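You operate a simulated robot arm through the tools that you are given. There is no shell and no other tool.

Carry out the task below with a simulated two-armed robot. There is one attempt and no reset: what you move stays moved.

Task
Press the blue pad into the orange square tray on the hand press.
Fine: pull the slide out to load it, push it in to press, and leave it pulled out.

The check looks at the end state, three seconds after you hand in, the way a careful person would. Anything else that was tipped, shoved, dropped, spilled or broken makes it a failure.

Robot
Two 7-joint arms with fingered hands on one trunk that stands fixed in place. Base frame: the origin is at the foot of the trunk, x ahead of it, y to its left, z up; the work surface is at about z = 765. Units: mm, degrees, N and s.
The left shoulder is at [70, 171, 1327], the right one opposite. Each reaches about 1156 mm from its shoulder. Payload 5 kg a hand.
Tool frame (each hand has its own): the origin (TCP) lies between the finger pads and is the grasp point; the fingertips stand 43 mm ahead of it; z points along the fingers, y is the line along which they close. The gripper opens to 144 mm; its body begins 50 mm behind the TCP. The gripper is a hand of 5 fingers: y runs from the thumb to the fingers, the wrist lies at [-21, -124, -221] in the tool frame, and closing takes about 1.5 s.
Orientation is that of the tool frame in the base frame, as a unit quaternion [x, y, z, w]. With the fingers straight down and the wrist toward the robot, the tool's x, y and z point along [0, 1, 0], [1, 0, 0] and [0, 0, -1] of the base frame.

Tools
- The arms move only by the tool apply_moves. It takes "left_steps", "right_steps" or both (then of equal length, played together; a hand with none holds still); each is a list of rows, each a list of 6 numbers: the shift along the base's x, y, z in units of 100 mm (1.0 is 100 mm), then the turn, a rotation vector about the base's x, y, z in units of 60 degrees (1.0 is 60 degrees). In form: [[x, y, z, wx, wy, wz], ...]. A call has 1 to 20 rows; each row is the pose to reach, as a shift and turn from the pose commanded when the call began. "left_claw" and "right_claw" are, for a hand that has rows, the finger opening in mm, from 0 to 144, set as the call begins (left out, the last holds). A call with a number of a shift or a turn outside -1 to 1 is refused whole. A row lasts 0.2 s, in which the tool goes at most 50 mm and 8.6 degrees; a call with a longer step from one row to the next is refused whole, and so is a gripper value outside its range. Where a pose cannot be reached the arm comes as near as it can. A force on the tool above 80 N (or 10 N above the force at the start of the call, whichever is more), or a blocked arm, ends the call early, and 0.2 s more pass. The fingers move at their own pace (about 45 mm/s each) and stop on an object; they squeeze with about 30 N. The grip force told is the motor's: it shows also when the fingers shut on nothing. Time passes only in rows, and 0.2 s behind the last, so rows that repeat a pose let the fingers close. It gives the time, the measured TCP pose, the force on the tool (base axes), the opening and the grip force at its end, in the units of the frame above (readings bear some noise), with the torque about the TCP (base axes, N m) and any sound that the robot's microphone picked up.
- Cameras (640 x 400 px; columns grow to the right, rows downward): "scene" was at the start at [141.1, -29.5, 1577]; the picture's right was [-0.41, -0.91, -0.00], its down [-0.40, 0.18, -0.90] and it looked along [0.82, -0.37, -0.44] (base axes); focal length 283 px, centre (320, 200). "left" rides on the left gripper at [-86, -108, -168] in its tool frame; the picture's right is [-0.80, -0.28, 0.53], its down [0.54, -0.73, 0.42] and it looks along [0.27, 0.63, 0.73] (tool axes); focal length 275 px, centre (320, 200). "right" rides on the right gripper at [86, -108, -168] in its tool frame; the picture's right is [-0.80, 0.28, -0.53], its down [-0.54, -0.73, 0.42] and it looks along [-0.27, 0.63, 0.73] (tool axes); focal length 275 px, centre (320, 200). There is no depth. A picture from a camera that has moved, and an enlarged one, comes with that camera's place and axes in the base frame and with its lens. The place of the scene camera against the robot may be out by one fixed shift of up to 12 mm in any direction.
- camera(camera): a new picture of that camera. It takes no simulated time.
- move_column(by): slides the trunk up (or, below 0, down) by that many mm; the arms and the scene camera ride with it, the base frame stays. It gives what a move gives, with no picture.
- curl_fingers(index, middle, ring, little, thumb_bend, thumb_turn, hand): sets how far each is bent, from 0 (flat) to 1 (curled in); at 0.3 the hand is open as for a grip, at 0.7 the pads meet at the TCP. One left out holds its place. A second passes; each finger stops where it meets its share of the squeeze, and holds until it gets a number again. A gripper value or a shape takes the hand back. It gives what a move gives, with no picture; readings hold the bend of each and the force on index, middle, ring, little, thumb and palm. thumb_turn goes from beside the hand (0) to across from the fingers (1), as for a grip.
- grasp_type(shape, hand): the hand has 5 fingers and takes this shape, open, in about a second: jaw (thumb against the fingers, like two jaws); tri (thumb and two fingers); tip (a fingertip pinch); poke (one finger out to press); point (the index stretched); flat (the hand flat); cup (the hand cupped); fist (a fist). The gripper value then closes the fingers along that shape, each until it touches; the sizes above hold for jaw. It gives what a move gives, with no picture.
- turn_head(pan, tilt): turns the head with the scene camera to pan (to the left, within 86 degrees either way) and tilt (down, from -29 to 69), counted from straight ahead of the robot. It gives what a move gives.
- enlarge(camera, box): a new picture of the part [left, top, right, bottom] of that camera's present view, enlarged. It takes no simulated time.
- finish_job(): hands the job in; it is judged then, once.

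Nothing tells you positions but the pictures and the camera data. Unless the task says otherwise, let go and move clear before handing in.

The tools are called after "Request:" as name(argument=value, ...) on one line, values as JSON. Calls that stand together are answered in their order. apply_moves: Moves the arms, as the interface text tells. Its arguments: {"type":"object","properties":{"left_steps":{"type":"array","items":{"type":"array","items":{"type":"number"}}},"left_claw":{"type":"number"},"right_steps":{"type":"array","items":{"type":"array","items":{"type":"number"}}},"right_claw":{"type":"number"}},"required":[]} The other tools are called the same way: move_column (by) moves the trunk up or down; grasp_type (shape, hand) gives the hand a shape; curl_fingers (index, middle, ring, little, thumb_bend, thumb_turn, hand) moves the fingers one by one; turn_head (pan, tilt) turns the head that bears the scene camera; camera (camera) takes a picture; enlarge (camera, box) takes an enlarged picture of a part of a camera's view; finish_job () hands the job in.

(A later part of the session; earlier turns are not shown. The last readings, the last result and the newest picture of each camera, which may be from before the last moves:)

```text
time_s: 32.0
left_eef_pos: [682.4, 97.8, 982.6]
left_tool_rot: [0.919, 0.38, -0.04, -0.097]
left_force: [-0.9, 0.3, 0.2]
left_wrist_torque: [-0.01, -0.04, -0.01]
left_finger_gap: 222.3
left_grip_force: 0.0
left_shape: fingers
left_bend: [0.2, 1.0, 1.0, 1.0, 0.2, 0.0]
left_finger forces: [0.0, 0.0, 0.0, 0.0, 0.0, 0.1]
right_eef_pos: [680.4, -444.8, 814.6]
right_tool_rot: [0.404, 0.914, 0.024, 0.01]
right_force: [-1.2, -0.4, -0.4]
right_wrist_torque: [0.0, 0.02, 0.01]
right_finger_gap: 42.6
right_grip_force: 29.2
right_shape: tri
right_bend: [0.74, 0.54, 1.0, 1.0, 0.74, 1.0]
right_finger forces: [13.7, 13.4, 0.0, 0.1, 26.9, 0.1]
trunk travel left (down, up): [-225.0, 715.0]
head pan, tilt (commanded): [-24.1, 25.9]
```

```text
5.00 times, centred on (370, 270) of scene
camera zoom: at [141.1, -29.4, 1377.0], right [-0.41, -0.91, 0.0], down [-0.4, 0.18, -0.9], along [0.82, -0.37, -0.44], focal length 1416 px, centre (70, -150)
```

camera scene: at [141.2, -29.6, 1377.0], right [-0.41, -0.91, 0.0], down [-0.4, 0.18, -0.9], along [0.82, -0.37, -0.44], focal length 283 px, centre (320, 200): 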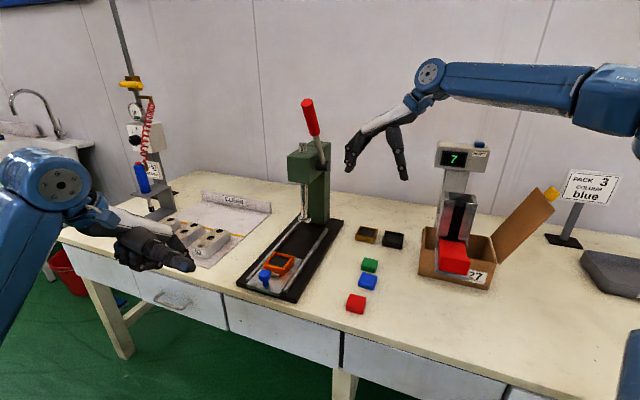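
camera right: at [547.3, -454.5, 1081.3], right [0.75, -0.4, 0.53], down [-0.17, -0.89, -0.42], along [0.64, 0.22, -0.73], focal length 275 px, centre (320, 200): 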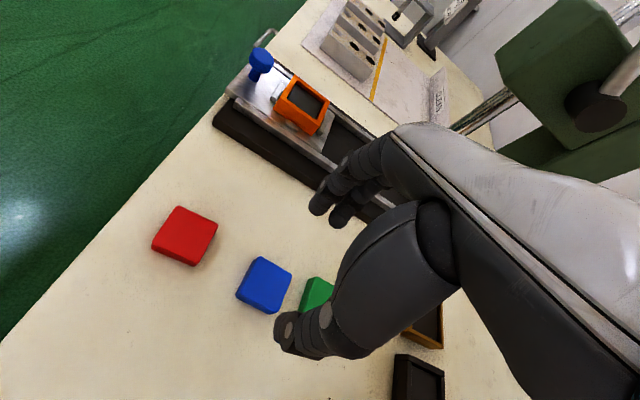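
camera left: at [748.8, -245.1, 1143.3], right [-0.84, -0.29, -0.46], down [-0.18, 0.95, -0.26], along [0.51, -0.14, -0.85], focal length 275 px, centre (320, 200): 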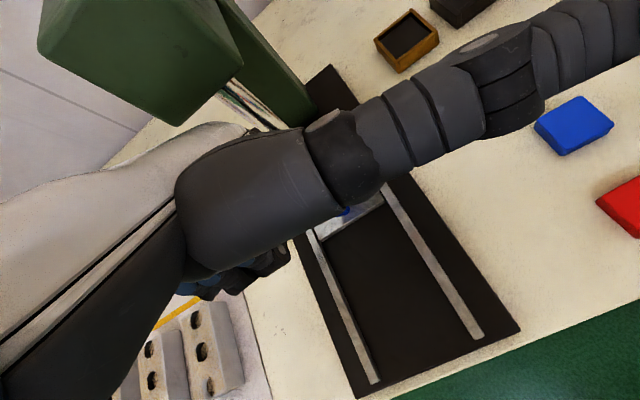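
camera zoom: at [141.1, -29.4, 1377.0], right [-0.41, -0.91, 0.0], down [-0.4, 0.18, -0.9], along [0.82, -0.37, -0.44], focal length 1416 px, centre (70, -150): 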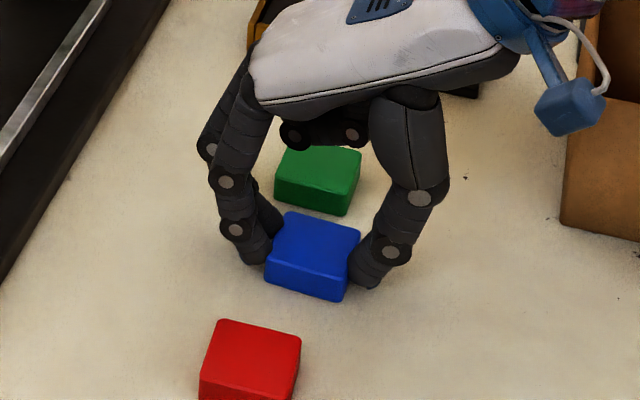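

The grip is firm: index and middle about 13.5 N each, thumb 27 N. I'll lift straight up and check.

Request:
apply_moves(right_steps=[[0, 0, 0.1, 0, 0, 0], [0, 0, 0.25, 0, 0, 0], [0, 0, 0.5, 0, 0, 0], [0, 0, 0.8, 0, 0, 0], [0, 0, 1.0, 0, 0, 0], [0, 0, 1.0, 0, 0, 0]])

Request:
enlarge(camera="right", box=[220, 180, 380, 360])

Request:
enlarge(camera="scene", box=[325, 180, 415, 310])

```text
time_s: 33.4
left_eef_pos: [682.0, 97.2, 982.3]
left_tool_rot: [0.919, 0.381, -0.04, -0.097]
left_force: [-0.4, 0.1, -0.6]
left_wrist_torque: [0.01, 0.01, -0.03]
left_finger_gap: 222.3
left_grip_force: 0.0
left_shape: fingers
left_bend: [0.2, 1.0, 1.0, 1.0, 0.2, 0.0]
left_finger forces: [0.2, 0.1, 0.0, 0.0, 0.0, 0.1]
right_eef_pos: [681.0, -443.0, 915.2]
right_tool_rot: [0.404, 0.914, 0.024, 0.009]
right_force: [0.5, -0.8, -1.4]
right_wrist_torque: [0.0, -0.01, 0.01]
right_finger_gap: 42.9
right_grip_force: 30.1
right_shape: tri
right_bend: [0.74, 0.54, 1.0, 1.0, 0.74, 1.0]
right_finger forces: [13.7, 13.3, 0.1, 0.0, 26.9, 0.0]
trunk travel left (down, up): [-225.0, 715.0]
head pan, tilt (commanded): [-24.1, 25.9]
```

```text
2.22 times, centred on (300, 270) of right
camera zoom: at [536.4, -459.1, 1076.0], right [0.73, -0.42, 0.55], down [-0.15, -0.87, -0.46], along [0.67, 0.25, -0.7], focal length 612 px, centre (364, 44)
```

zoom: 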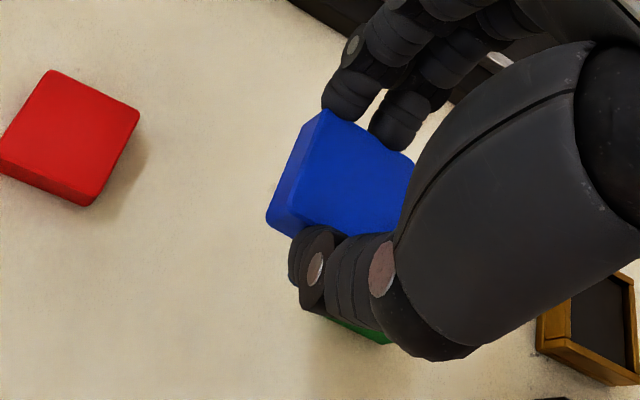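

```text
3.08 times, centred on (370, 245) of scene
camera zoom: at [141.2, -29.6, 1377.0], right [-0.41, -0.91, 0.0], down [-0.4, 0.18, -0.9], along [0.82, -0.37, -0.44], focal length 871 px, centre (166, 62)
```

zoom: 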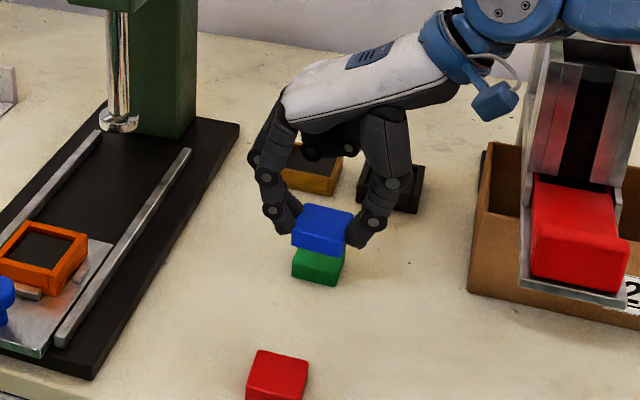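

The pad is held securely. I'll zoom in to measure its exact pose in the hand before moving to the tray.

Request:
enlarge(camera="right", box=[255, 210, 345, 300])

Request:
enlarge(camera="scene", box=[350, 215, 390, 270])

```text
4.44 times, centred on (300, 255) of right
camera zoom: at [536.4, -459.1, 1076.0], right [0.73, -0.42, 0.55], down [-0.15, -0.87, -0.46], along [0.67, 0.25, -0.7], focal length 1224 px, centre (409, -44)
```

zoom: 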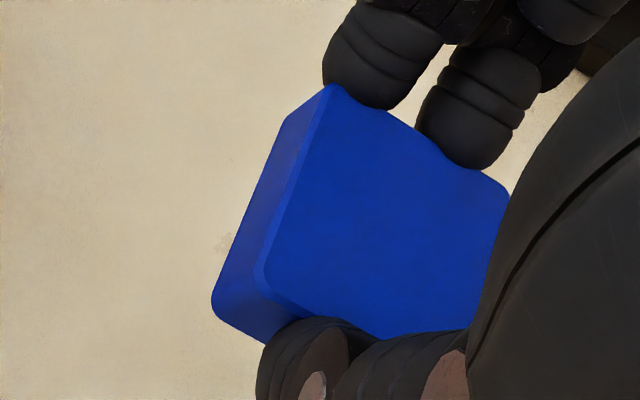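

```text
7.27 times, centred on (370, 242) of scene
camera zoom: at [141.2, -29.6, 1377.0], right [-0.41, -0.91, 0.0], down [-0.4, 0.18, -0.9], along [0.82, -0.37, -0.44], focal length 2059 px, centre (-44, -109)
```

zoom: 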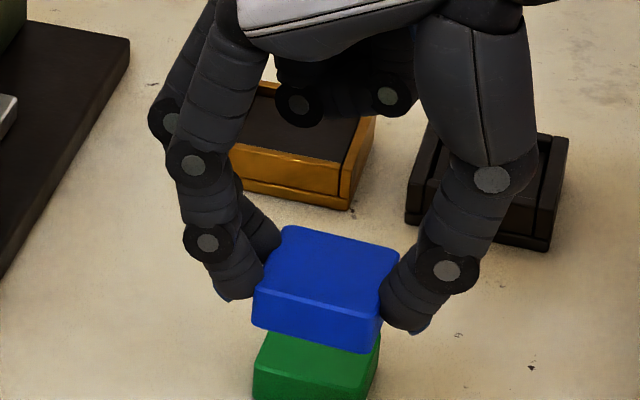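

The pad sits at about (-6, 3) mm in the tool frame and is aligned to within 1° of the press axes. I'll carry it to hover above the tray, where the wrist camera can compare the two directly.

Request:
apply_moves(right_steps=[[0.12, 0.2, 0.1, 0, 0, 0], [0.25, 0.4, 0.2, 0, 0, 0], [0.38, 0.6, 0.3, 0, 0, 0], [0.51, 0.8, 0.3, 0, 0, 0]])

Request:
apply_moves(right_steps=[[0.12, 0.2, 0, 0, 0, 0], [0.25, 0.4, 0, 0, 0, 0], [0.38, 0.6, 0, 0, 0, 0], [0.51, 0.8, 0, 0, 0, 0]])

Request:
camera(camera="right")

Request:
camera(camera="scene")

```text
time_s: 34.4
left_eef_pos: [682.8, 98.6, 980.6]
left_tool_rot: [0.919, 0.381, -0.04, -0.096]
left_force: [0.0, 0.7, 0.3]
left_wrist_torque: [-0.01, 0.05, 0.05]
left_finger_gap: 222.2
left_grip_force: 0.1
left_shape: fingers
left_bend: [0.2, 1.0, 1.0, 1.0, 0.2, 0.0]
left_finger forces: [0.0, 0.0, 0.0, 0.1, 0.0, 0.1]
right_eef_pos: [732.0, -360.9, 944.4]
right_tool_rot: [0.405, 0.914, 0.023, 0.011]
right_force: [0.5, 0.4, -1.4]
right_wrist_torque: [-0.01, 0.02, -0.02]
right_finger_gap: 42.7
right_grip_force: 29.7
right_shape: tri
right_bend: [0.74, 0.54, 1.0, 1.0, 0.74, 1.0]
right_finger forces: [13.7, 13.3, 0.0, 0.1, 27.0, 0.0]
trunk travel left (down, up): [-225.0, 715.0]
head pan, tilt (commanded): [-24.1, 25.9]
```

```text
time_s: 35.4
left_eef_pos: [683.8, 99.0, 981.6]
left_tool_rot: [0.918, 0.381, -0.041, -0.096]
left_force: [0.5, 0.3, -0.5]
left_wrist_torque: [-0.04, 0.0, 0.01]
left_finger_gap: 222.3
left_grip_force: 0.1
left_shape: fingers
left_bend: [0.2, 1.0, 1.0, 1.0, 0.2, 0.0]
left_finger forces: [0.0, 0.1, 0.1, 0.1, 0.0, 0.0]
right_eef_pos: [783.0, -282.2, 944.6]
right_tool_rot: [0.404, 0.914, 0.023, 0.01]
right_force: [-0.2, 0.6, 0.0]
right_wrist_torque: [-0.02, 0.0, 0.02]
right_finger_gap: 42.6
right_grip_force: 30.0
right_shape: tri
right_bend: [0.74, 0.54, 1.0, 1.0, 0.74, 1.0]
right_finger forces: [13.6, 13.4, 0.0, 0.0, 27.0, 0.1]
trunk travel left (down, up): [-225.0, 715.0]
head pan, tilt (commanded): [-24.1, 25.9]
```

```text
taken
camera right: at [639.1, -297.9, 1105.3], right [0.73, -0.42, 0.55], down [-0.15, -0.87, -0.46], along [0.67, 0.25, -0.7], focal length 275 px, centre (320, 200)
```

right: 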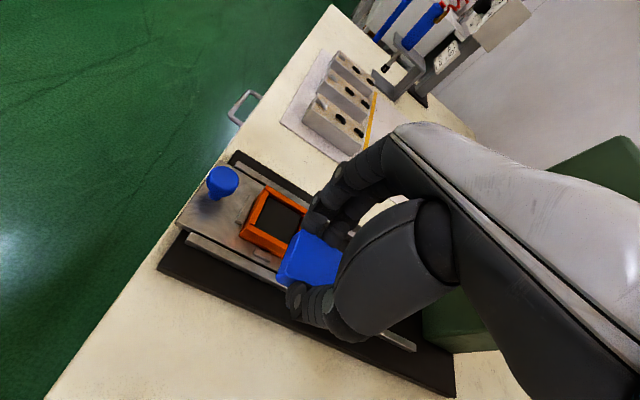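

```text
taken
camera scene: at [142.0, -28.2, 1376.9], right [-0.41, -0.91, 0.0], down [-0.4, 0.18, -0.9], along [0.82, -0.37, -0.44], focal length 283 px, centre (320, 200)
```

scene: 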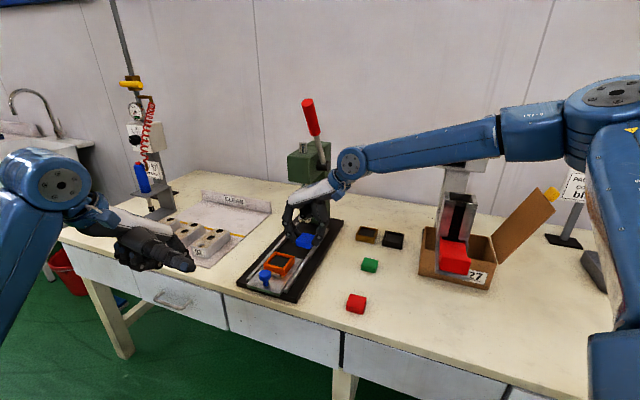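

Request:
enlarge(camera="right", box=[200, 150, 360, 310])

Request:
enlarge(camera="right", box=[225, 175, 325, 265])

```text
2.50 times, centred on (280, 230) of right
camera zoom: at [639.1, -297.9, 1105.3], right [0.73, -0.42, 0.55], down [-0.15, -0.87, -0.46], along [0.67, 0.25, -0.7], focal length 688 px, centre (420, 125)
```

zoom: 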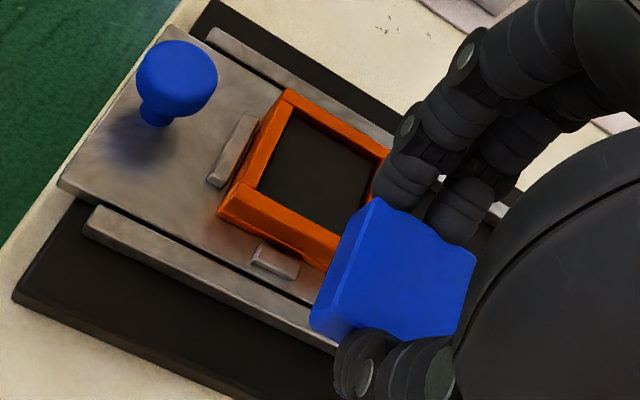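

```text
4.44 times, centred on (275, 220) of right
camera zoom: at [639.1, -297.9, 1105.3], right [0.73, -0.42, 0.55], down [-0.15, -0.87, -0.46], along [0.67, 0.25, -0.7], focal length 1224 px, centre (520, 111)
```

zoom: 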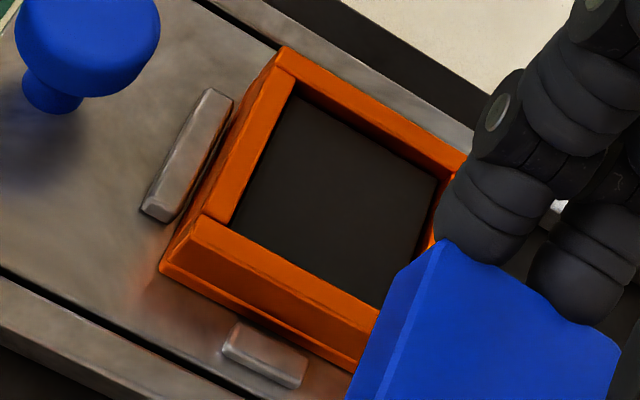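

The tray's near-right inner corner and walls are clearly visible now, with its centre at about (840, -206). I'll move the pad over it, still about 40 mm above, and compare edges directly in the image.

Request:
apply_moves(right_steps=[[0.13, 0.2, 0, 0, 0, 0], [0.26, 0.4, 0, 0, 0, 0], [0.39, 0.6, 0, 0, 0, 0], [0.51, 0.78, -0.1, 0, 0, 0.01], [0.51, 0.78, -0.3, 0, 0, 0.01], [0.51, 0.78, -0.4, 0, 0, 0.01], [0.51, 0.78, -0.4, 0, 0, 0.01]])

Request:
enlarge(camera="right", box=[220, 180, 360, 320])

Request:
enlarge(camera="scene", box=[245, 200, 345, 310])

Request:
camera(camera="left")

```text
time_s: 37.0
left_eef_pos: [681.6, 97.9, 982.3]
left_tool_rot: [0.918, 0.381, -0.04, -0.097]
left_force: [0.0, -1.1, -0.3]
left_wrist_torque: [-0.02, 0.03, -0.01]
left_finger_gap: 222.3
left_grip_force: 0.1
left_shape: fingers
left_bend: [0.2, 1.0, 1.0, 1.0, 0.2, 0.0]
left_finger forces: [0.0, 0.0, 0.0, 0.0, 0.0, 0.0]
right_eef_pos: [834.6, -204.9, 907.4]
right_tool_rot: [0.399, 0.917, 0.023, 0.01]
right_force: [-0.3, 0.3, -0.6]
right_wrist_torque: [-0.02, 0.02, 0.02]
right_finger_gap: 42.8
right_grip_force: 30.2
right_shape: tri
right_bend: [0.74, 0.54, 1.0, 1.0, 0.74, 1.0]
right_finger forces: [13.8, 13.3, 0.1, 0.0, 27.0, 0.0]
trunk travel left (down, up): [-225.0, 715.0]
head pan, tilt (commanded): [-24.1, 25.9]
```

```text
2.86 times, centred on (290, 250) of right
camera zoom: at [690.6, -222.0, 1067.3], right [0.73, -0.41, 0.55], down [-0.14, -0.88, -0.46], along [0.67, 0.26, -0.7], focal length 786 px, centre (406, 57)
```

zoom: 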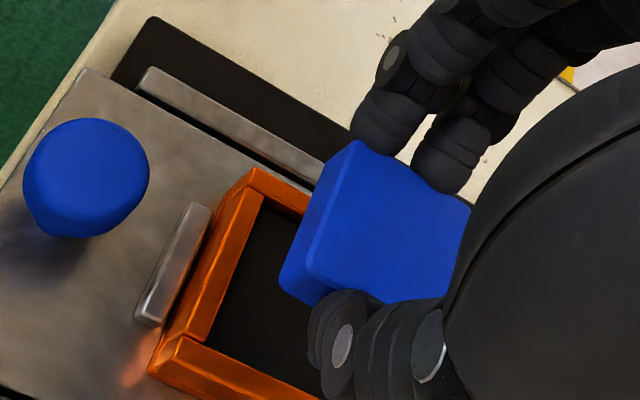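

```text
3.64 times, centred on (295, 255) of scene
camera zoom: at [141.1, -29.4, 1377.0], right [-0.41, -0.91, 0.0], down [-0.4, 0.18, -0.9], along [0.82, -0.37, -0.44], focal length 1030 px, centre (411, 0)
```

zoom: 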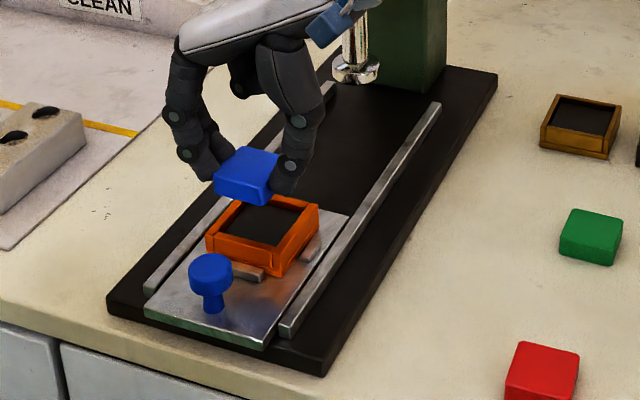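

```text
taken
camera left: at [571.6, 86.4, 1169.0], right [-0.84, -0.29, -0.46], down [-0.18, 0.95, -0.26], along [0.51, -0.14, -0.85], focal length 275 px, centre (320, 200)
```

left: 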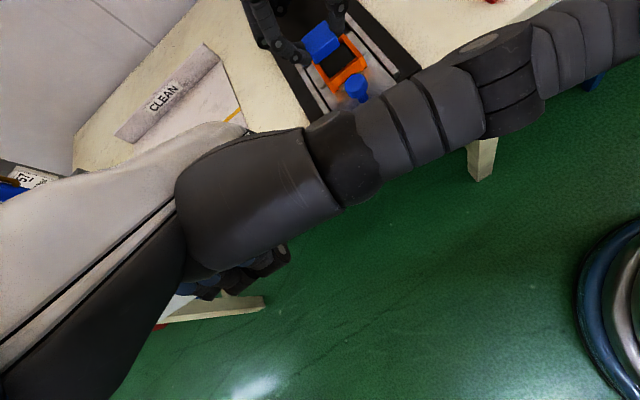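

Request:
enlarge(camera="right", box=[245, 215, 325, 320])

Request:
enlarge(camera="scene", box=[262, 235, 312, 285])

```text
3.81 times, centred on (285, 268) of right
camera zoom: at [690.6, -222.0, 1067.3], right [0.73, -0.41, 0.55], down [-0.14, -0.88, -0.46], along [0.67, 0.26, -0.7], focal length 1049 px, centre (453, -57)
```

zoom: 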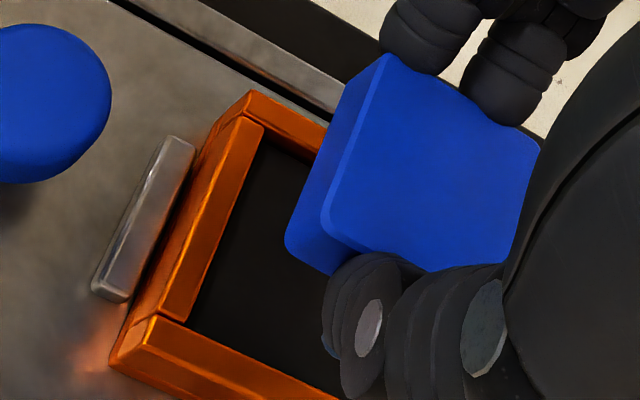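

```text
8.00 times, centred on (287, 260) of scene
camera zoom: at [141.1, -29.4, 1377.0], right [-0.41, -0.91, 0.0], down [-0.4, 0.18, -0.9], along [0.82, -0.37, -0.44], focal length 2265 px, centre (584, -280)
```

zoom: 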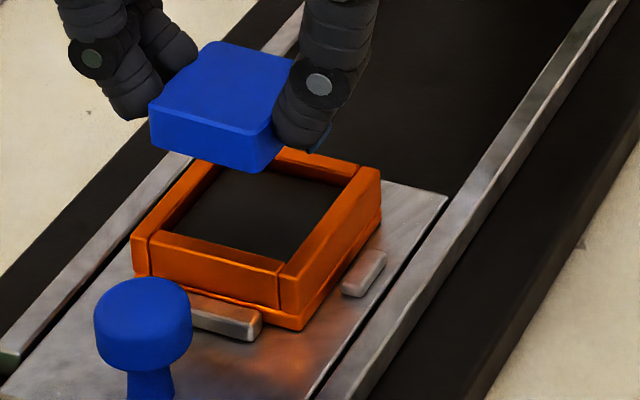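

Both cameras agree the rim is at about z≈820 and the pad needs to shift about (-4, -4.5) mm. I'll apply that and lower to just above the rim.

Request:
apply_moves(right_steps=[[-0.04, -0.045, -0.08, 0, 0, 0], [-0.04, -0.045, -0.16, 0, 0, 0], [-0.04, -0.045, -0.24, 0, 0, 0], [-0.04, -0.045, -0.24, 0, 0, 0]])

Request:
enlarge(camera="right", box=[245, 215, 325, 320])

Request:
enlarge(camera="scene", box=[262, 235, 312, 285])

```text
time_s: 38.0
left_eef_pos: [682.1, 98.6, 982.2]
left_tool_rot: [0.919, 0.38, -0.04, -0.096]
left_force: [0.4, -0.1, -0.1]
left_wrist_torque: [0.03, -0.02, 0.0]
left_finger_gap: 222.2
left_grip_force: 0.0
left_shape: fingers
left_bend: [0.2, 1.0, 1.0, 1.0, 0.2, 0.0]
left_finger forces: [0.1, 0.0, 0.0, 0.1, 0.1, 0.0]
right_eef_pos: [830.2, -210.7, 881.6]
right_tool_rot: [0.4, 0.916, 0.024, 0.01]
right_force: [0.4, 0.6, 0.1]
right_wrist_torque: [0.03, 0.01, -0.03]
right_finger_gap: 42.9
right_grip_force: 30.1
right_shape: tri
right_bend: [0.74, 0.54, 1.0, 1.0, 0.74, 1.0]
right_finger forces: [13.7, 13.4, 0.0, 0.0, 27.0, 0.0]
trunk travel left (down, up): [-225.0, 715.0]
head pan, tilt (commanded): [-24.1, 25.9]
```

```text
3.81 times, centred on (285, 268) of right
camera zoom: at [685.9, -227.9, 1042.7], right [0.73, -0.41, 0.55], down [-0.15, -0.88, -0.46], along [0.67, 0.26, -0.7], focal length 1049 px, centre (453, -57)
```

zoom: 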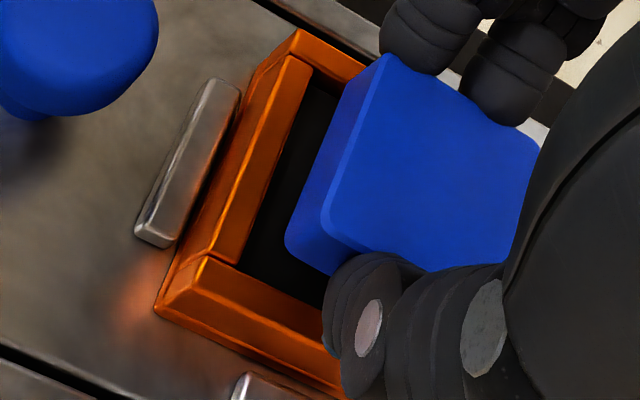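

```text
8.00 times, centred on (287, 260) of scene
camera zoom: at [141.0, -29.2, 1377.0], right [-0.41, -0.91, 0.0], down [-0.4, 0.18, -0.9], along [0.82, -0.37, -0.44], focal length 2265 px, centre (584, -280)
```

zoom: 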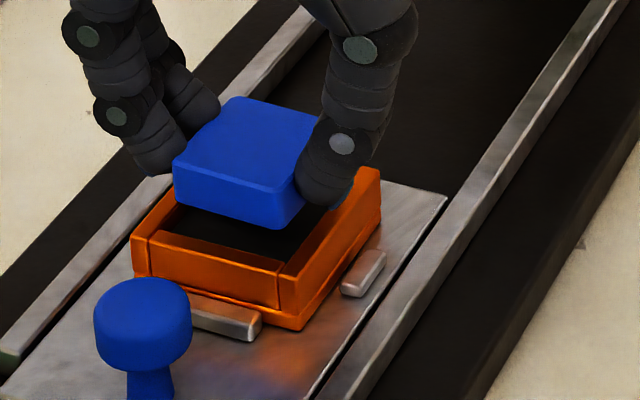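

The pad bottom is about 11 mm above the rim and centred to within roughly 1-2 mm. I'll lower slowly and watch the vertical force.

Request:
apply_moves(right_steps=[[-0.01, 0.01, -0.03, 0, 0, 0], [-0.01, 0.01, -0.06, 0, 0, 0], [-0.01, 0.01, -0.09, 0, 0, 0], [-0.01, 0.01, -0.12, 0, 0, 0], [-0.01, 0.01, -0.12, 0, 0, 0]])

Request:
enlarge(camera="right", box=[245, 215, 325, 320])

Request:
enlarge(camera="scene", box=[262, 235, 312, 285])

```text
time_s: 39.2
left_eef_pos: [681.3, 97.7, 982.5]
left_tool_rot: [0.919, 0.38, -0.04, -0.097]
left_force: [-0.2, -0.4, -0.2]
left_wrist_torque: [-0.03, 0.03, -0.01]
left_finger_gap: 222.2
left_grip_force: 0.1
left_shape: fingers
left_bend: [0.2, 1.0, 1.0, 1.0, 0.2, 0.0]
left_finger forces: [0.1, 0.1, 0.0, 0.0, 0.0, 0.1]
right_eef_pos: [830.1, -208.1, 870.1]
right_tool_rot: [0.399, 0.917, 0.025, 0.011]
right_force: [-1.6, -0.8, 7.9]
right_wrist_torque: [-0.19, 0.3, -0.03]
right_finger_gap: 42.8
right_grip_force: 29.7
right_shape: tri
right_bend: [0.74, 0.54, 1.0, 1.0, 0.74, 1.0]
right_finger forces: [13.9, 13.7, 0.0, 0.0, 36.0, 0.0]
trunk travel left (down, up): [-225.0, 715.0]
head pan, tilt (commanded): [-24.1, 25.9]
```

```text
3.81 times, centred on (285, 268) of right
camera zoom: at [685.3, -226.4, 1031.2], right [0.73, -0.41, 0.55], down [-0.14, -0.88, -0.46], along [0.67, 0.26, -0.7], focal length 1049 px, centre (453, -57)
```

zoom: 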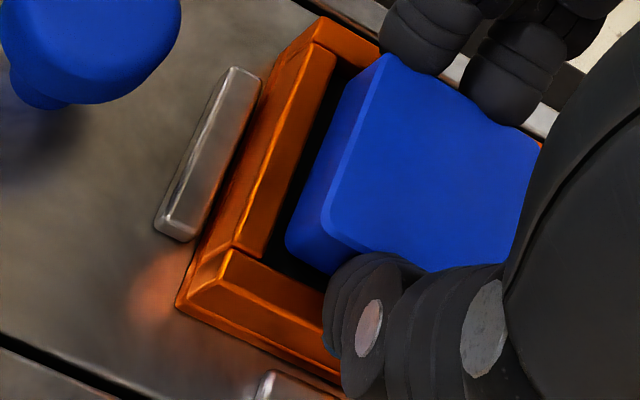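

```text
8.00 times, centred on (287, 260) of scene
camera zoom: at [140.1, -29.2, 1377.2], right [-0.41, -0.91, 0.0], down [-0.4, 0.18, -0.9], along [0.82, -0.37, -0.44], focal length 2265 px, centre (584, -280)
```

zoom: 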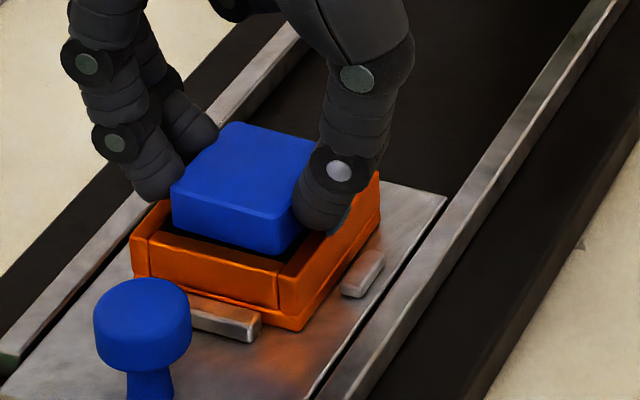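

The 8 N upward force and its torque put the contact at the thumb tip resting on the tray's right wall. The pad itself looks inside the opening on the sides I can see. I'll raise 1 mm to relieve it and open the fingers so the pad drops in.

Request:
apply_moves(right_steps=[[0, 0, 0.01, 0, 0, 0], [0, 0, 0.01, 0, 0, 0]])

Request:
apply_moves(right_steps=[[0, 0, 0, 0, 0, 0], [0, 0, 0, 0, 0, 0], [0, 0, 0, 0, 0, 0]], right_claw=58)

Request:
enlarge(camera="right", box=[245, 215, 325, 320])

Request:
enlarge(camera="scene", box=[262, 235, 312, 285])

```text
time_s: 39.8
left_eef_pos: [681.5, 98.0, 983.4]
left_tool_rot: [0.919, 0.379, -0.039, -0.097]
left_force: [0.9, 0.9, 0.2]
left_wrist_torque: [-0.03, 0.0, 0.01]
left_finger_gap: 222.3
left_grip_force: 0.1
left_shape: fingers
left_bend: [0.2, 1.0, 1.0, 1.0, 0.2, 0.0]
left_finger forces: [0.0, 0.1, 0.1, 0.0, 0.1, 0.0]
right_eef_pos: [828.9, -209.5, 870.3]
right_tool_rot: [0.399, 0.916, 0.024, 0.01]
right_force: [-1.0, -1.1, 6.1]
right_wrist_torque: [-0.14, 0.22, 0.01]
right_finger_gap: 42.9
right_grip_force: 29.7
right_shape: tri
right_bend: [0.74, 0.54, 1.0, 1.0, 0.74, 1.0]
right_finger forces: [14.1, 13.8, 0.0, 0.0, 34.3, 0.1]
trunk travel left (down, up): [-225.0, 715.0]
head pan, tilt (commanded): [-24.1, 25.9]
```

```text
time_s: 40.6
left_eef_pos: [683.0, 98.9, 982.9]
left_tool_rot: [0.919, 0.381, -0.04, -0.096]
left_force: [0.7, -0.6, -0.3]
left_wrist_torque: [0.02, -0.02, 0.03]
left_finger_gap: 222.3
left_grip_force: 0.0
left_shape: fingers
left_bend: [0.2, 1.0, 1.0, 1.0, 0.2, 0.0]
left_finger forces: [0.0, 0.0, 0.1, 0.0, 0.1, 0.1]
right_eef_pos: [830.0, -211.0, 869.5]
right_tool_rot: [0.399, 0.917, 0.024, 0.011]
right_force: [0.2, -0.3, 0.3]
right_wrist_torque: [0.02, -0.02, 0.02]
right_finger_gap: 57.8
right_grip_force: 0.1
right_shape: tri
right_bend: [0.74, 0.49, 0.99, 0.99, 0.73, 1.0]
right_finger forces: [0.0, 0.0, 0.0, 0.0, 0.0, 0.0]
trunk travel left (down, up): [-225.0, 715.0]
head pan, tilt (commanded): [-24.1, 25.9]
```

```text
3.81 times, centred on (285, 268) of right
camera zoom: at [685.8, -226.7, 1030.9], right [0.73, -0.41, 0.55], down [-0.15, -0.88, -0.46], along [0.67, 0.26, -0.7], focal length 1049 px, centre (453, -57)
```

zoom: 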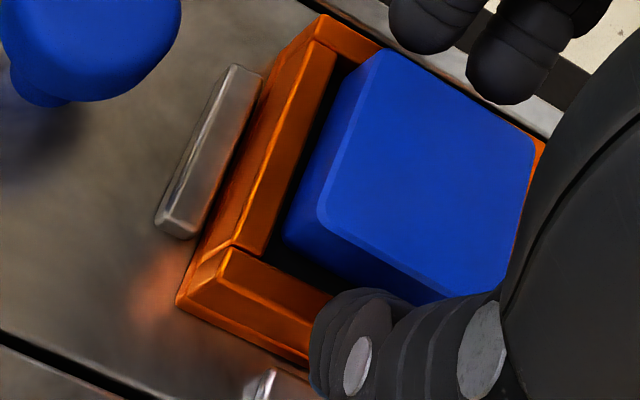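

```text
8.00 times, centred on (287, 260) of scene
camera zoom: at [141.0, -29.2, 1377.0], right [-0.41, -0.91, 0.0], down [-0.4, 0.18, -0.9], along [0.82, -0.37, -0.44], focal length 2265 px, centre (584, -280)
```

zoom: 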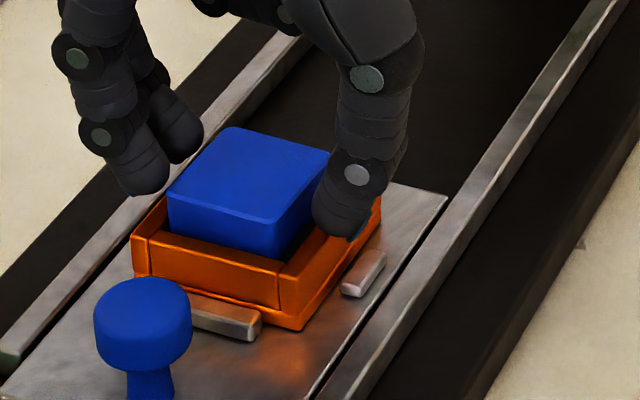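

The pad has been released and dropped slightly. I'll open wider, raise the hand clear, and look at how it sits.

Request:
apply_moves(right_steps=[[0, 0, 0, 0, 0, 0], [0, 0, 0, 0, 0, 0], [0, 0, 0.2, 0, 0, 0], [0, 0, 0.5, 0, 0, 0], [0, 0, 0.8, 0, 0, 0], [0, 0, 0.8, 0, 0, 0]], right_claw=90)

Request:
enlarge(camera="right", box=[200, 200, 340, 330])

Request:
enlarge(camera="scene", box=[262, 235, 312, 285])

```text
time_s: 42.0
left_eef_pos: [683.1, 98.0, 982.8]
left_tool_rot: [0.919, 0.381, -0.04, -0.098]
left_force: [0.6, 0.6, 0.1]
left_wrist_torque: [-0.02, 0.02, -0.01]
left_finger_gap: 222.5
left_grip_force: 0.1
left_shape: fingers
left_bend: [0.2, 1.0, 1.0, 1.0, 0.2, 0.0]
left_finger forces: [0.0, 0.0, 0.0, 0.0, 0.1, 0.0]
right_eef_pos: [834.3, -207.2, 949.5]
right_tool_rot: [0.4, 0.916, 0.024, 0.009]
right_force: [0.7, 0.4, -0.2]
right_wrist_torque: [0.03, 0.0, -0.02]
right_finger_gap: 89.7
right_grip_force: 0.1
right_shape: tri
right_bend: [0.74, 0.4, 0.99, 0.99, 0.64, 1.0]
right_finger forces: [0.0, 0.0, 0.1, 0.1, 0.0, 0.0]
trunk travel left (down, up): [-225.0, 715.0]
head pan, tilt (commanded): [-24.1, 25.9]
```

```text
3.08 times, centred on (270, 265) of right
camera zoom: at [688.7, -225.2, 1111.3], right [0.73, -0.41, 0.55], down [-0.15, -0.88, -0.46], along [0.67, 0.26, -0.7], focal length 847 px, centre (474, 0)
```

zoom: 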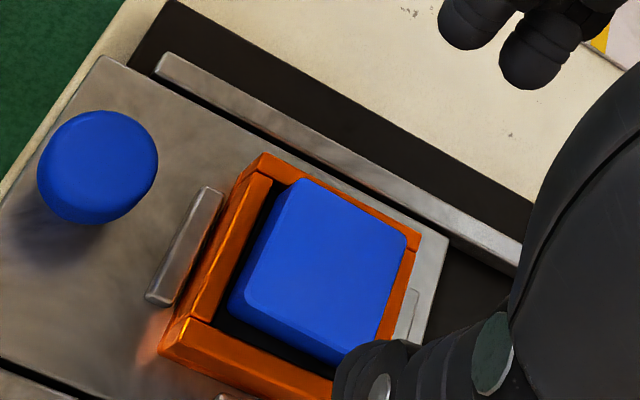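

```text
8.00 times, centred on (287, 260) of scene
camera zoom: at [141.6, -29.6, 1376.9], right [-0.41, -0.91, 0.0], down [-0.4, 0.18, -0.9], along [0.82, -0.37, -0.44], focal length 2265 px, centre (584, -280)
```

zoom: 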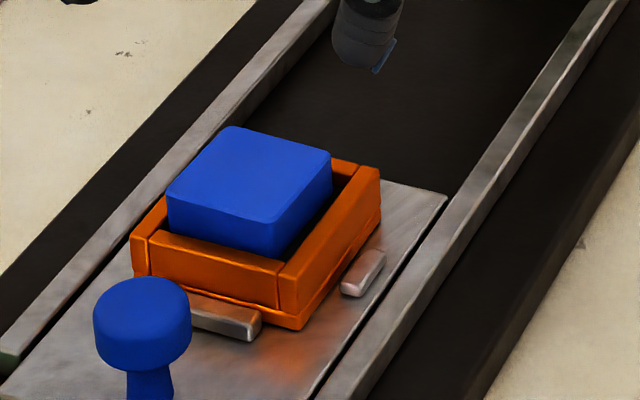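

The pad is centred over the tray opening and appears to sit slightly proud, waiting to be pressed. I'll back the right hand away to confirm how level and seated it is.

Request:
apply_moves(right_steps=[[-0.1, -0.15, 0.3, 0, 0, 0], [-0.25, -0.4, 0.6, 0, 0, 0], [-0.4, -0.7, 0.8, 0, 0, 0], [-0.5, -0.95, 1.0, 0, 0, 0], [-0.5, -0.95, 1.0, 0, 0, 0]])

Request:
camera(camera="right")

Request:
enlarge(camera="scene", box=[265, 245, 305, 280])

```text
time_s: 43.2
left_eef_pos: [682.0, 98.7, 981.6]
left_tool_rot: [0.919, 0.38, -0.04, -0.096]
left_force: [-0.2, 0.0, 0.0]
left_wrist_torque: [0.02, 0.05, 0.03]
left_finger_gap: 222.2
left_grip_force: 0.0
left_shape: fingers
left_bend: [0.2, 1.0, 1.0, 1.0, 0.2, 0.0]
left_finger forces: [0.0, 0.0, 0.0, 0.0, 0.0, 0.1]
right_eef_pos: [781.9, -304.2, 1049.7]
right_tool_rot: [0.4, 0.916, 0.024, 0.01]
right_force: [-0.2, 0.2, -0.5]
right_wrist_torque: [-0.02, 0.01, 0.01]
right_finger_gap: 89.8
right_grip_force: 0.1
right_shape: tri
right_bend: [0.74, 0.4, 0.99, 0.99, 0.64, 1.0]
right_finger forces: [0.0, 0.1, 0.0, 0.1, 0.0, 0.0]
trunk travel left (down, up): [-225.0, 715.0]
head pan, tilt (commanded): [-24.1, 25.9]
```

```text
taken
camera right: at [637.8, -321.6, 1210.8], right [0.73, -0.41, 0.55], down [-0.15, -0.88, -0.46], along [0.67, 0.26, -0.7], focal length 275 px, centre (320, 200)
```

right: 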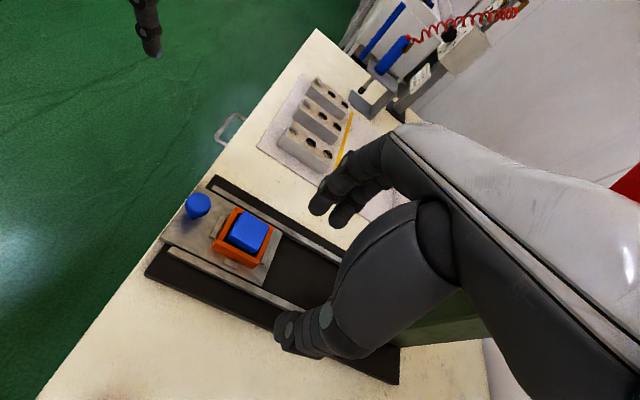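

```text
11.43 times, centred on (285, 262) of scene
camera zoom: at [141.9, -28.6, 1376.9], right [-0.41, -0.91, 0.0], down [-0.4, 0.18, -0.9], along [0.82, -0.37, -0.44], focal length 3236 px, centre (720, -514)
```

zoom: 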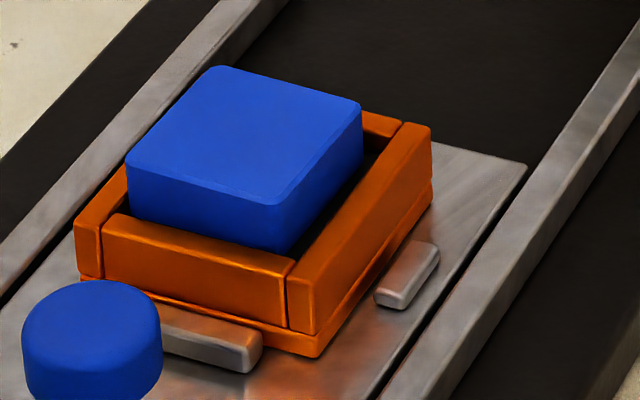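

Request:
enlarge(camera="right", box=[195, 190, 295, 285])

Request:
enlarge(camera="scene", box=[272, 252, 296, 276])

Request:
enlarge(camera="left", box=[280, 20, 400, 120])

```text
4.21 times, centred on (245, 238) of right
camera zoom: at [637.8, -321.6, 1210.8], right [0.73, -0.41, 0.55], down [-0.15, -0.88, -0.46], along [0.67, 0.26, -0.7], focal length 1159 px, centre (636, 42)
```

zoom: 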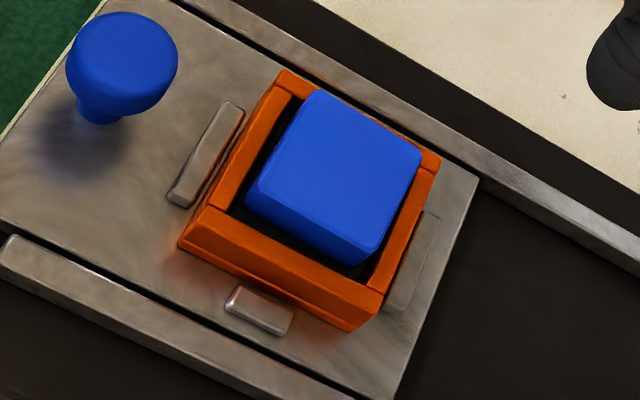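

```text
16.00 times, centred on (284, 264) of scene
camera zoom: at [141.9, -28.6, 1376.9], right [-0.41, -0.91, 0.0], down [-0.4, 0.18, -0.9], along [0.82, -0.37, -0.44], focal length 4530 px, centre (896, -824)
```

zoom: 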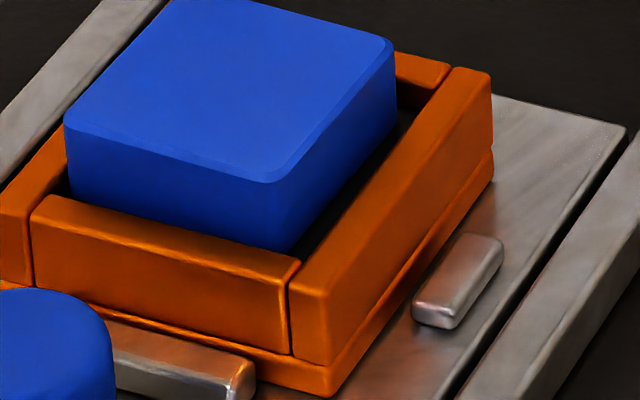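

```text
4.00 times, centred on (340, 70) of left
camera zoom: at [572.4, 87.0, 1168.5], right [-0.84, -0.29, -0.46], down [-0.18, 0.95, -0.26], along [0.51, -0.14, -0.85], focal length 1101 px, centre (240, 720)
```

zoom: 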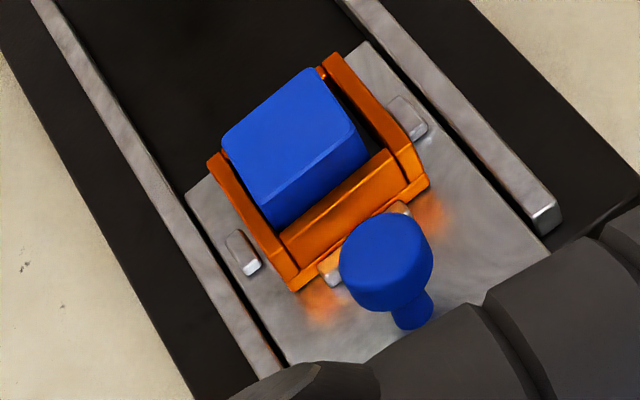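

The pad is inside the tray walls, level, and within about 2 mm of centre, standing proud and ready to press. I'll move the right hand out of the way to the observation pose and bring the left index in front of the knob to push the slide in.

Request:
apply_moves(right_steps=[[0, -0.4, 0.15, 0, 0, 0], [0, -0.8, 0.3, 0, 0, 0], [0, -1.0, 0.4, 0, 0, 0]], left_steps=[[0, -0.3, 0, 0, 0, 0], [0.04, -0.7, 0, 0, 0, 0], [0.08, -1.0, -0.2, 0, 0, 0]])

Request:
apply_moves(right_steps=[[0, -0.4, 0.1, 0, 0, 0], [0, -0.8, 0.2, 0, 0, 0], [0, -1.0, 0.26, 0, 0, 0], [0, -1.0, 0.26, 0, 0, 0]], left_steps=[[0, -0.2, 0, 0, 0, 0], [0, -0.4, 0, 0, 0, 0], [0, -0.5, 0, 0, 0, 0], [0, -0.5, 0, 0, 0, 0]])

Request:
camera(camera="right")

Request:
enlarge(camera="scene", box=[200, 180, 340, 310])

```text
time_s: 44.0
left_eef_pos: [692.0, -4.5, 961.7]
left_tool_rot: [0.918, 0.382, -0.04, -0.098]
left_force: [0.8, -0.2, 0.3]
left_wrist_torque: [0.01, -0.03, 0.0]
left_finger_gap: 222.1
left_grip_force: 0.1
left_shape: fingers
left_bend: [0.2, 1.0, 1.0, 1.0, 0.2, 0.0]
left_finger forces: [0.1, 0.1, 0.1, 0.0, 0.1, 0.0]
right_eef_pos: [781.0, -403.3, 1088.0]
right_tool_rot: [0.398, 0.917, 0.024, 0.01]
right_force: [-0.3, -1.0, -0.4]
right_wrist_torque: [0.02, 0.0, -0.01]
right_finger_gap: 89.6
right_grip_force: 0.2
right_shape: tri
right_bend: [0.74, 0.4, 0.99, 0.99, 0.64, 1.0]
right_finger forces: [0.0, 0.1, 0.0, 0.1, 0.0, 0.0]
trunk travel left (down, up): [-225.0, 715.0]
head pan, tilt (commanded): [-24.1, 25.9]
```

```text
time_s: 45.0
left_eef_pos: [691.7, -54.0, 962.1]
left_tool_rot: [0.918, 0.382, -0.041, -0.097]
left_force: [0.0, 0.2, 0.1]
left_wrist_torque: [0.04, 0.02, 0.01]
left_finger_gap: 222.2
left_grip_force: 0.0
left_shape: fingers
left_bend: [0.2, 1.0, 1.0, 1.0, 0.2, 0.0]
left_finger forces: [0.0, 0.0, 0.0, 0.0, 0.0, 0.0]
right_eef_pos: [781.6, -504.2, 1114.2]
right_tool_rot: [0.4, 0.916, 0.024, 0.011]
right_force: [0.1, -0.4, -0.3]
right_wrist_torque: [-0.01, 0.02, -0.01]
right_finger_gap: 89.8
right_grip_force: 0.0
right_shape: tri
right_bend: [0.74, 0.4, 0.99, 0.99, 0.64, 1.0]
right_finger forces: [0.1, 0.0, 0.1, 0.1, 0.1, 0.0]
trunk travel left (down, up): [-225.0, 715.0]
head pan, tilt (commanded): [-24.1, 25.9]
```

```text
taken
camera right: at [636.9, -521.2, 1275.3], right [0.73, -0.41, 0.55], down [-0.15, -0.88, -0.46], along [0.67, 0.26, -0.7], focal length 275 px, centre (320, 200)
```

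right: 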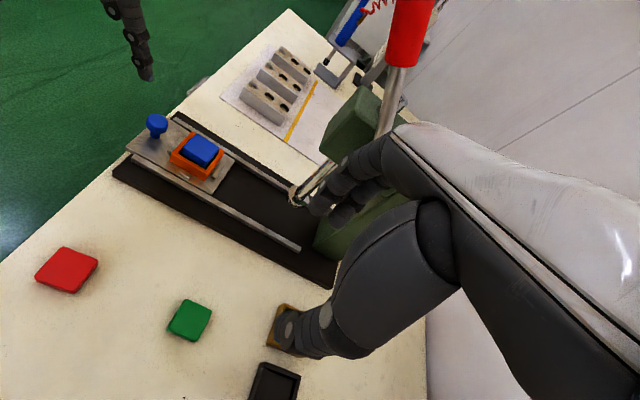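

```text
3.08 times, centred on (270, 245) of scene
camera zoom: at [141.2, -29.3, 1377.0], right [-0.41, -0.91, 0.0], down [-0.4, 0.18, -0.9], along [0.82, -0.37, -0.44], focal length 871 px, centre (474, 62)
```

zoom: 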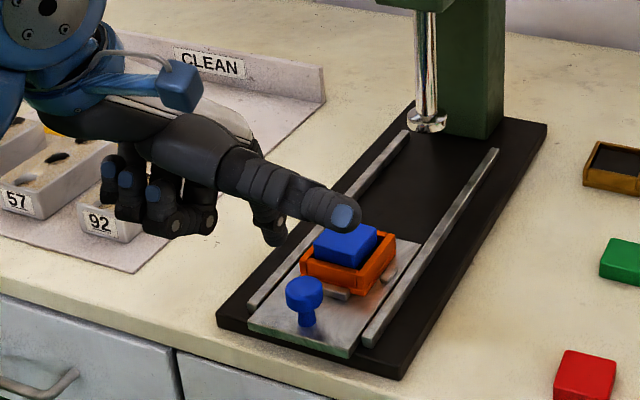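

The knob is now at s≈656 and the left index tip at s≈626. I'll back off a few mm, lower the finger in front of the knob, and check with the right camera.

Request:
apply_moves(left_steps=[[-0.07, 0.04, -0.2, 0, 0, 0], [-0.07, 0.04, -0.5, 0, 0, 0], [-0.07, 0.04, -0.8, 0, 0, 0], [-0.07, 0.04, -1.0, 0, 0, 0], [-0.07, 0.04, -1.0, 0, 0, 0]])

Request:
enlarge(camera="right", box=[90, 60, 250, 200])

Request:
enlarge(camera="scene", box=[220, 220, 320, 310])

```text
time_s: 46.2
left_eef_pos: [685.1, -50.6, 860.9]
left_tool_rot: [0.919, 0.381, -0.04, -0.097]
left_force: [-0.4, 0.5, 0.1]
left_wrist_torque: [0.03, -0.02, 0.0]
left_finger_gap: 222.2
left_grip_force: 0.2
left_shape: fingers
left_bend: [0.2, 1.0, 1.0, 1.0, 0.2, 0.0]
left_finger forces: [0.0, 0.0, 0.0, 0.1, 0.0, 0.0]
right_eef_pos: [780.3, -504.1, 1114.4]
right_tool_rot: [0.398, 0.917, 0.024, 0.01]
right_force: [0.1, 0.2, -0.6]
right_wrist_torque: [0.01, 0.04, -0.02]
right_finger_gap: 89.5
right_grip_force: 0.0
right_shape: tri
right_bend: [0.74, 0.4, 0.99, 0.99, 0.64, 1.0]
right_finger forces: [0.0, 0.0, 0.1, 0.0, 0.0, 0.0]
trunk travel left (down, up): [-225.0, 715.0]
head pan, tilt (commanded): [-24.1, 25.9]
```

```text
2.86 times, centred on (170, 130) of right
camera zoom: at [636.8, -521.3, 1275.3], right [0.73, -0.41, 0.55], down [-0.15, -0.88, -0.46], along [0.67, 0.26, -0.7], focal length 786 px, centre (749, 400)
```

zoom: 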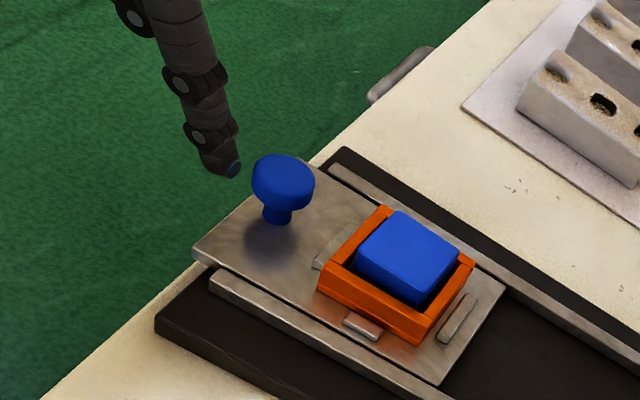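

```text
4.44 times, centred on (270, 265) of scene
camera zoom: at [140.9, -29.6, 1377.0], right [-0.41, -0.91, 0.0], down [-0.4, 0.18, -0.9], along [0.82, -0.37, -0.44], focal length 1258 px, centre (542, -89)
```

zoom: 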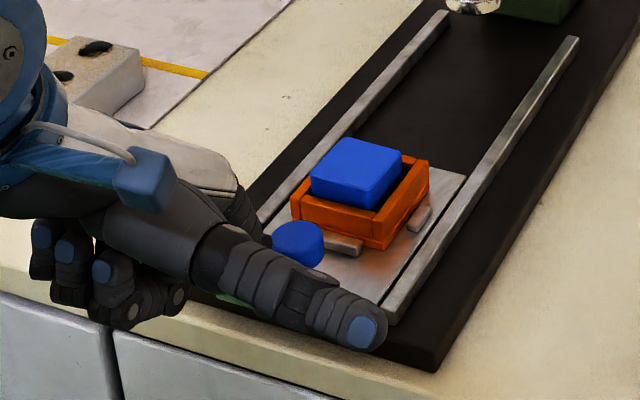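

The index is in front of the knob at the right height. I'll push the slide in slowly so the pad isn't disturbed.

Request:
apply_moves(left_steps=[[0.04, -0.04, 0, 0, 0, 0], [0.08, -0.08, 0, 0, 0, 0], [0.12, -0.12, 0, 0, 0, 0], [0.16, -0.16, 0, 0, 0, 0], [0.2, -0.2, 0, 0, 0, 0], [0.24, -0.24, 0, 0, 0, 0], [0.28, -0.28, 0, 0, 0, 0], [0.32, -0.32, 0, 0, 0, 0], [0.36, -0.36, 0, 0, 0, 0], [0.4, -0.4, 0, 0, 0, 0], [0.4, -0.4, 0, 0, 0, 0]])

Request:
enlarge(camera="right", box=[90, 60, 250, 200])

Request:
enlarge(camera="scene", box=[220, 220, 320, 310])

```text
time_s: 48.6
left_eef_pos: [723.1, -91.2, 862.1]
left_tool_rot: [0.919, 0.38, -0.04, -0.096]
left_force: [-0.9, 0.6, -0.2]
left_wrist_torque: [0.13, 0.13, -0.02]
left_finger_gap: 221.5
left_grip_force: 1.6
left_shape: fingers
left_bend: [0.2, 1.0, 1.0, 1.0, 0.2, 0.0]
left_finger forces: [1.5, 0.0, 0.0, 0.1, 0.0, 0.0]
right_eef_pos: [780.6, -503.2, 1114.0]
right_tool_rot: [0.4, 0.916, 0.024, 0.011]
right_force: [0.3, 0.2, -0.3]
right_wrist_torque: [-0.03, 0.02, -0.03]
right_finger_gap: 89.6
right_grip_force: 0.0
right_shape: tri
right_bend: [0.74, 0.4, 0.99, 0.99, 0.64, 1.0]
right_finger forces: [0.0, 0.0, 0.0, 0.0, 0.0, 0.1]
trunk travel left (down, up): [-225.0, 715.0]
head pan, tilt (commanded): [-24.1, 25.9]
```

```text
2.86 times, centred on (170, 130) of right
camera zoom: at [636.9, -521.0, 1275.4], right [0.73, -0.41, 0.55], down [-0.15, -0.88, -0.46], along [0.67, 0.26, -0.7], focal length 786 px, centre (749, 400)
```

zoom: 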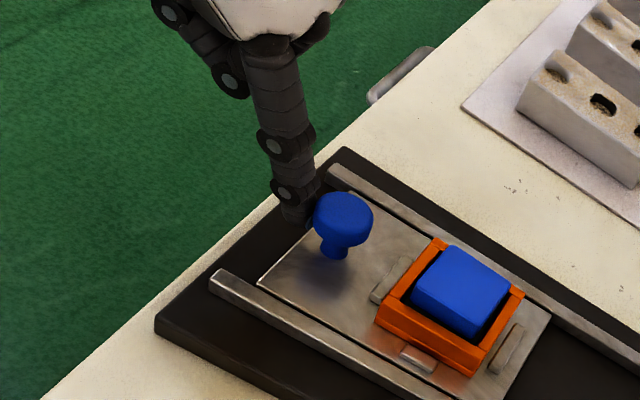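

```text
4.44 times, centred on (270, 265) of scene
camera zoom: at [141.1, -29.3, 1377.0], right [-0.41, -0.91, 0.0], down [-0.4, 0.18, -0.9], along [0.82, -0.37, -0.44], focal length 1258 px, centre (542, -89)
```

zoom: 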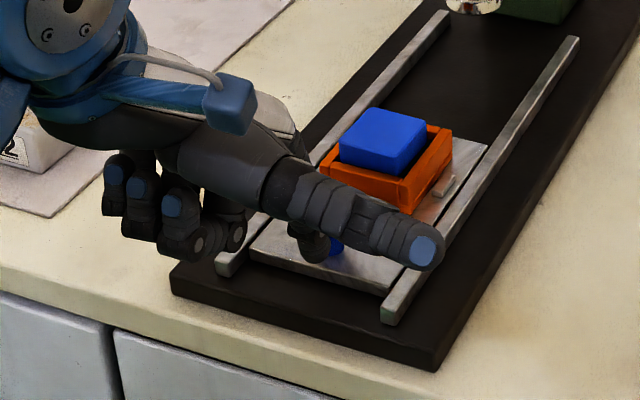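

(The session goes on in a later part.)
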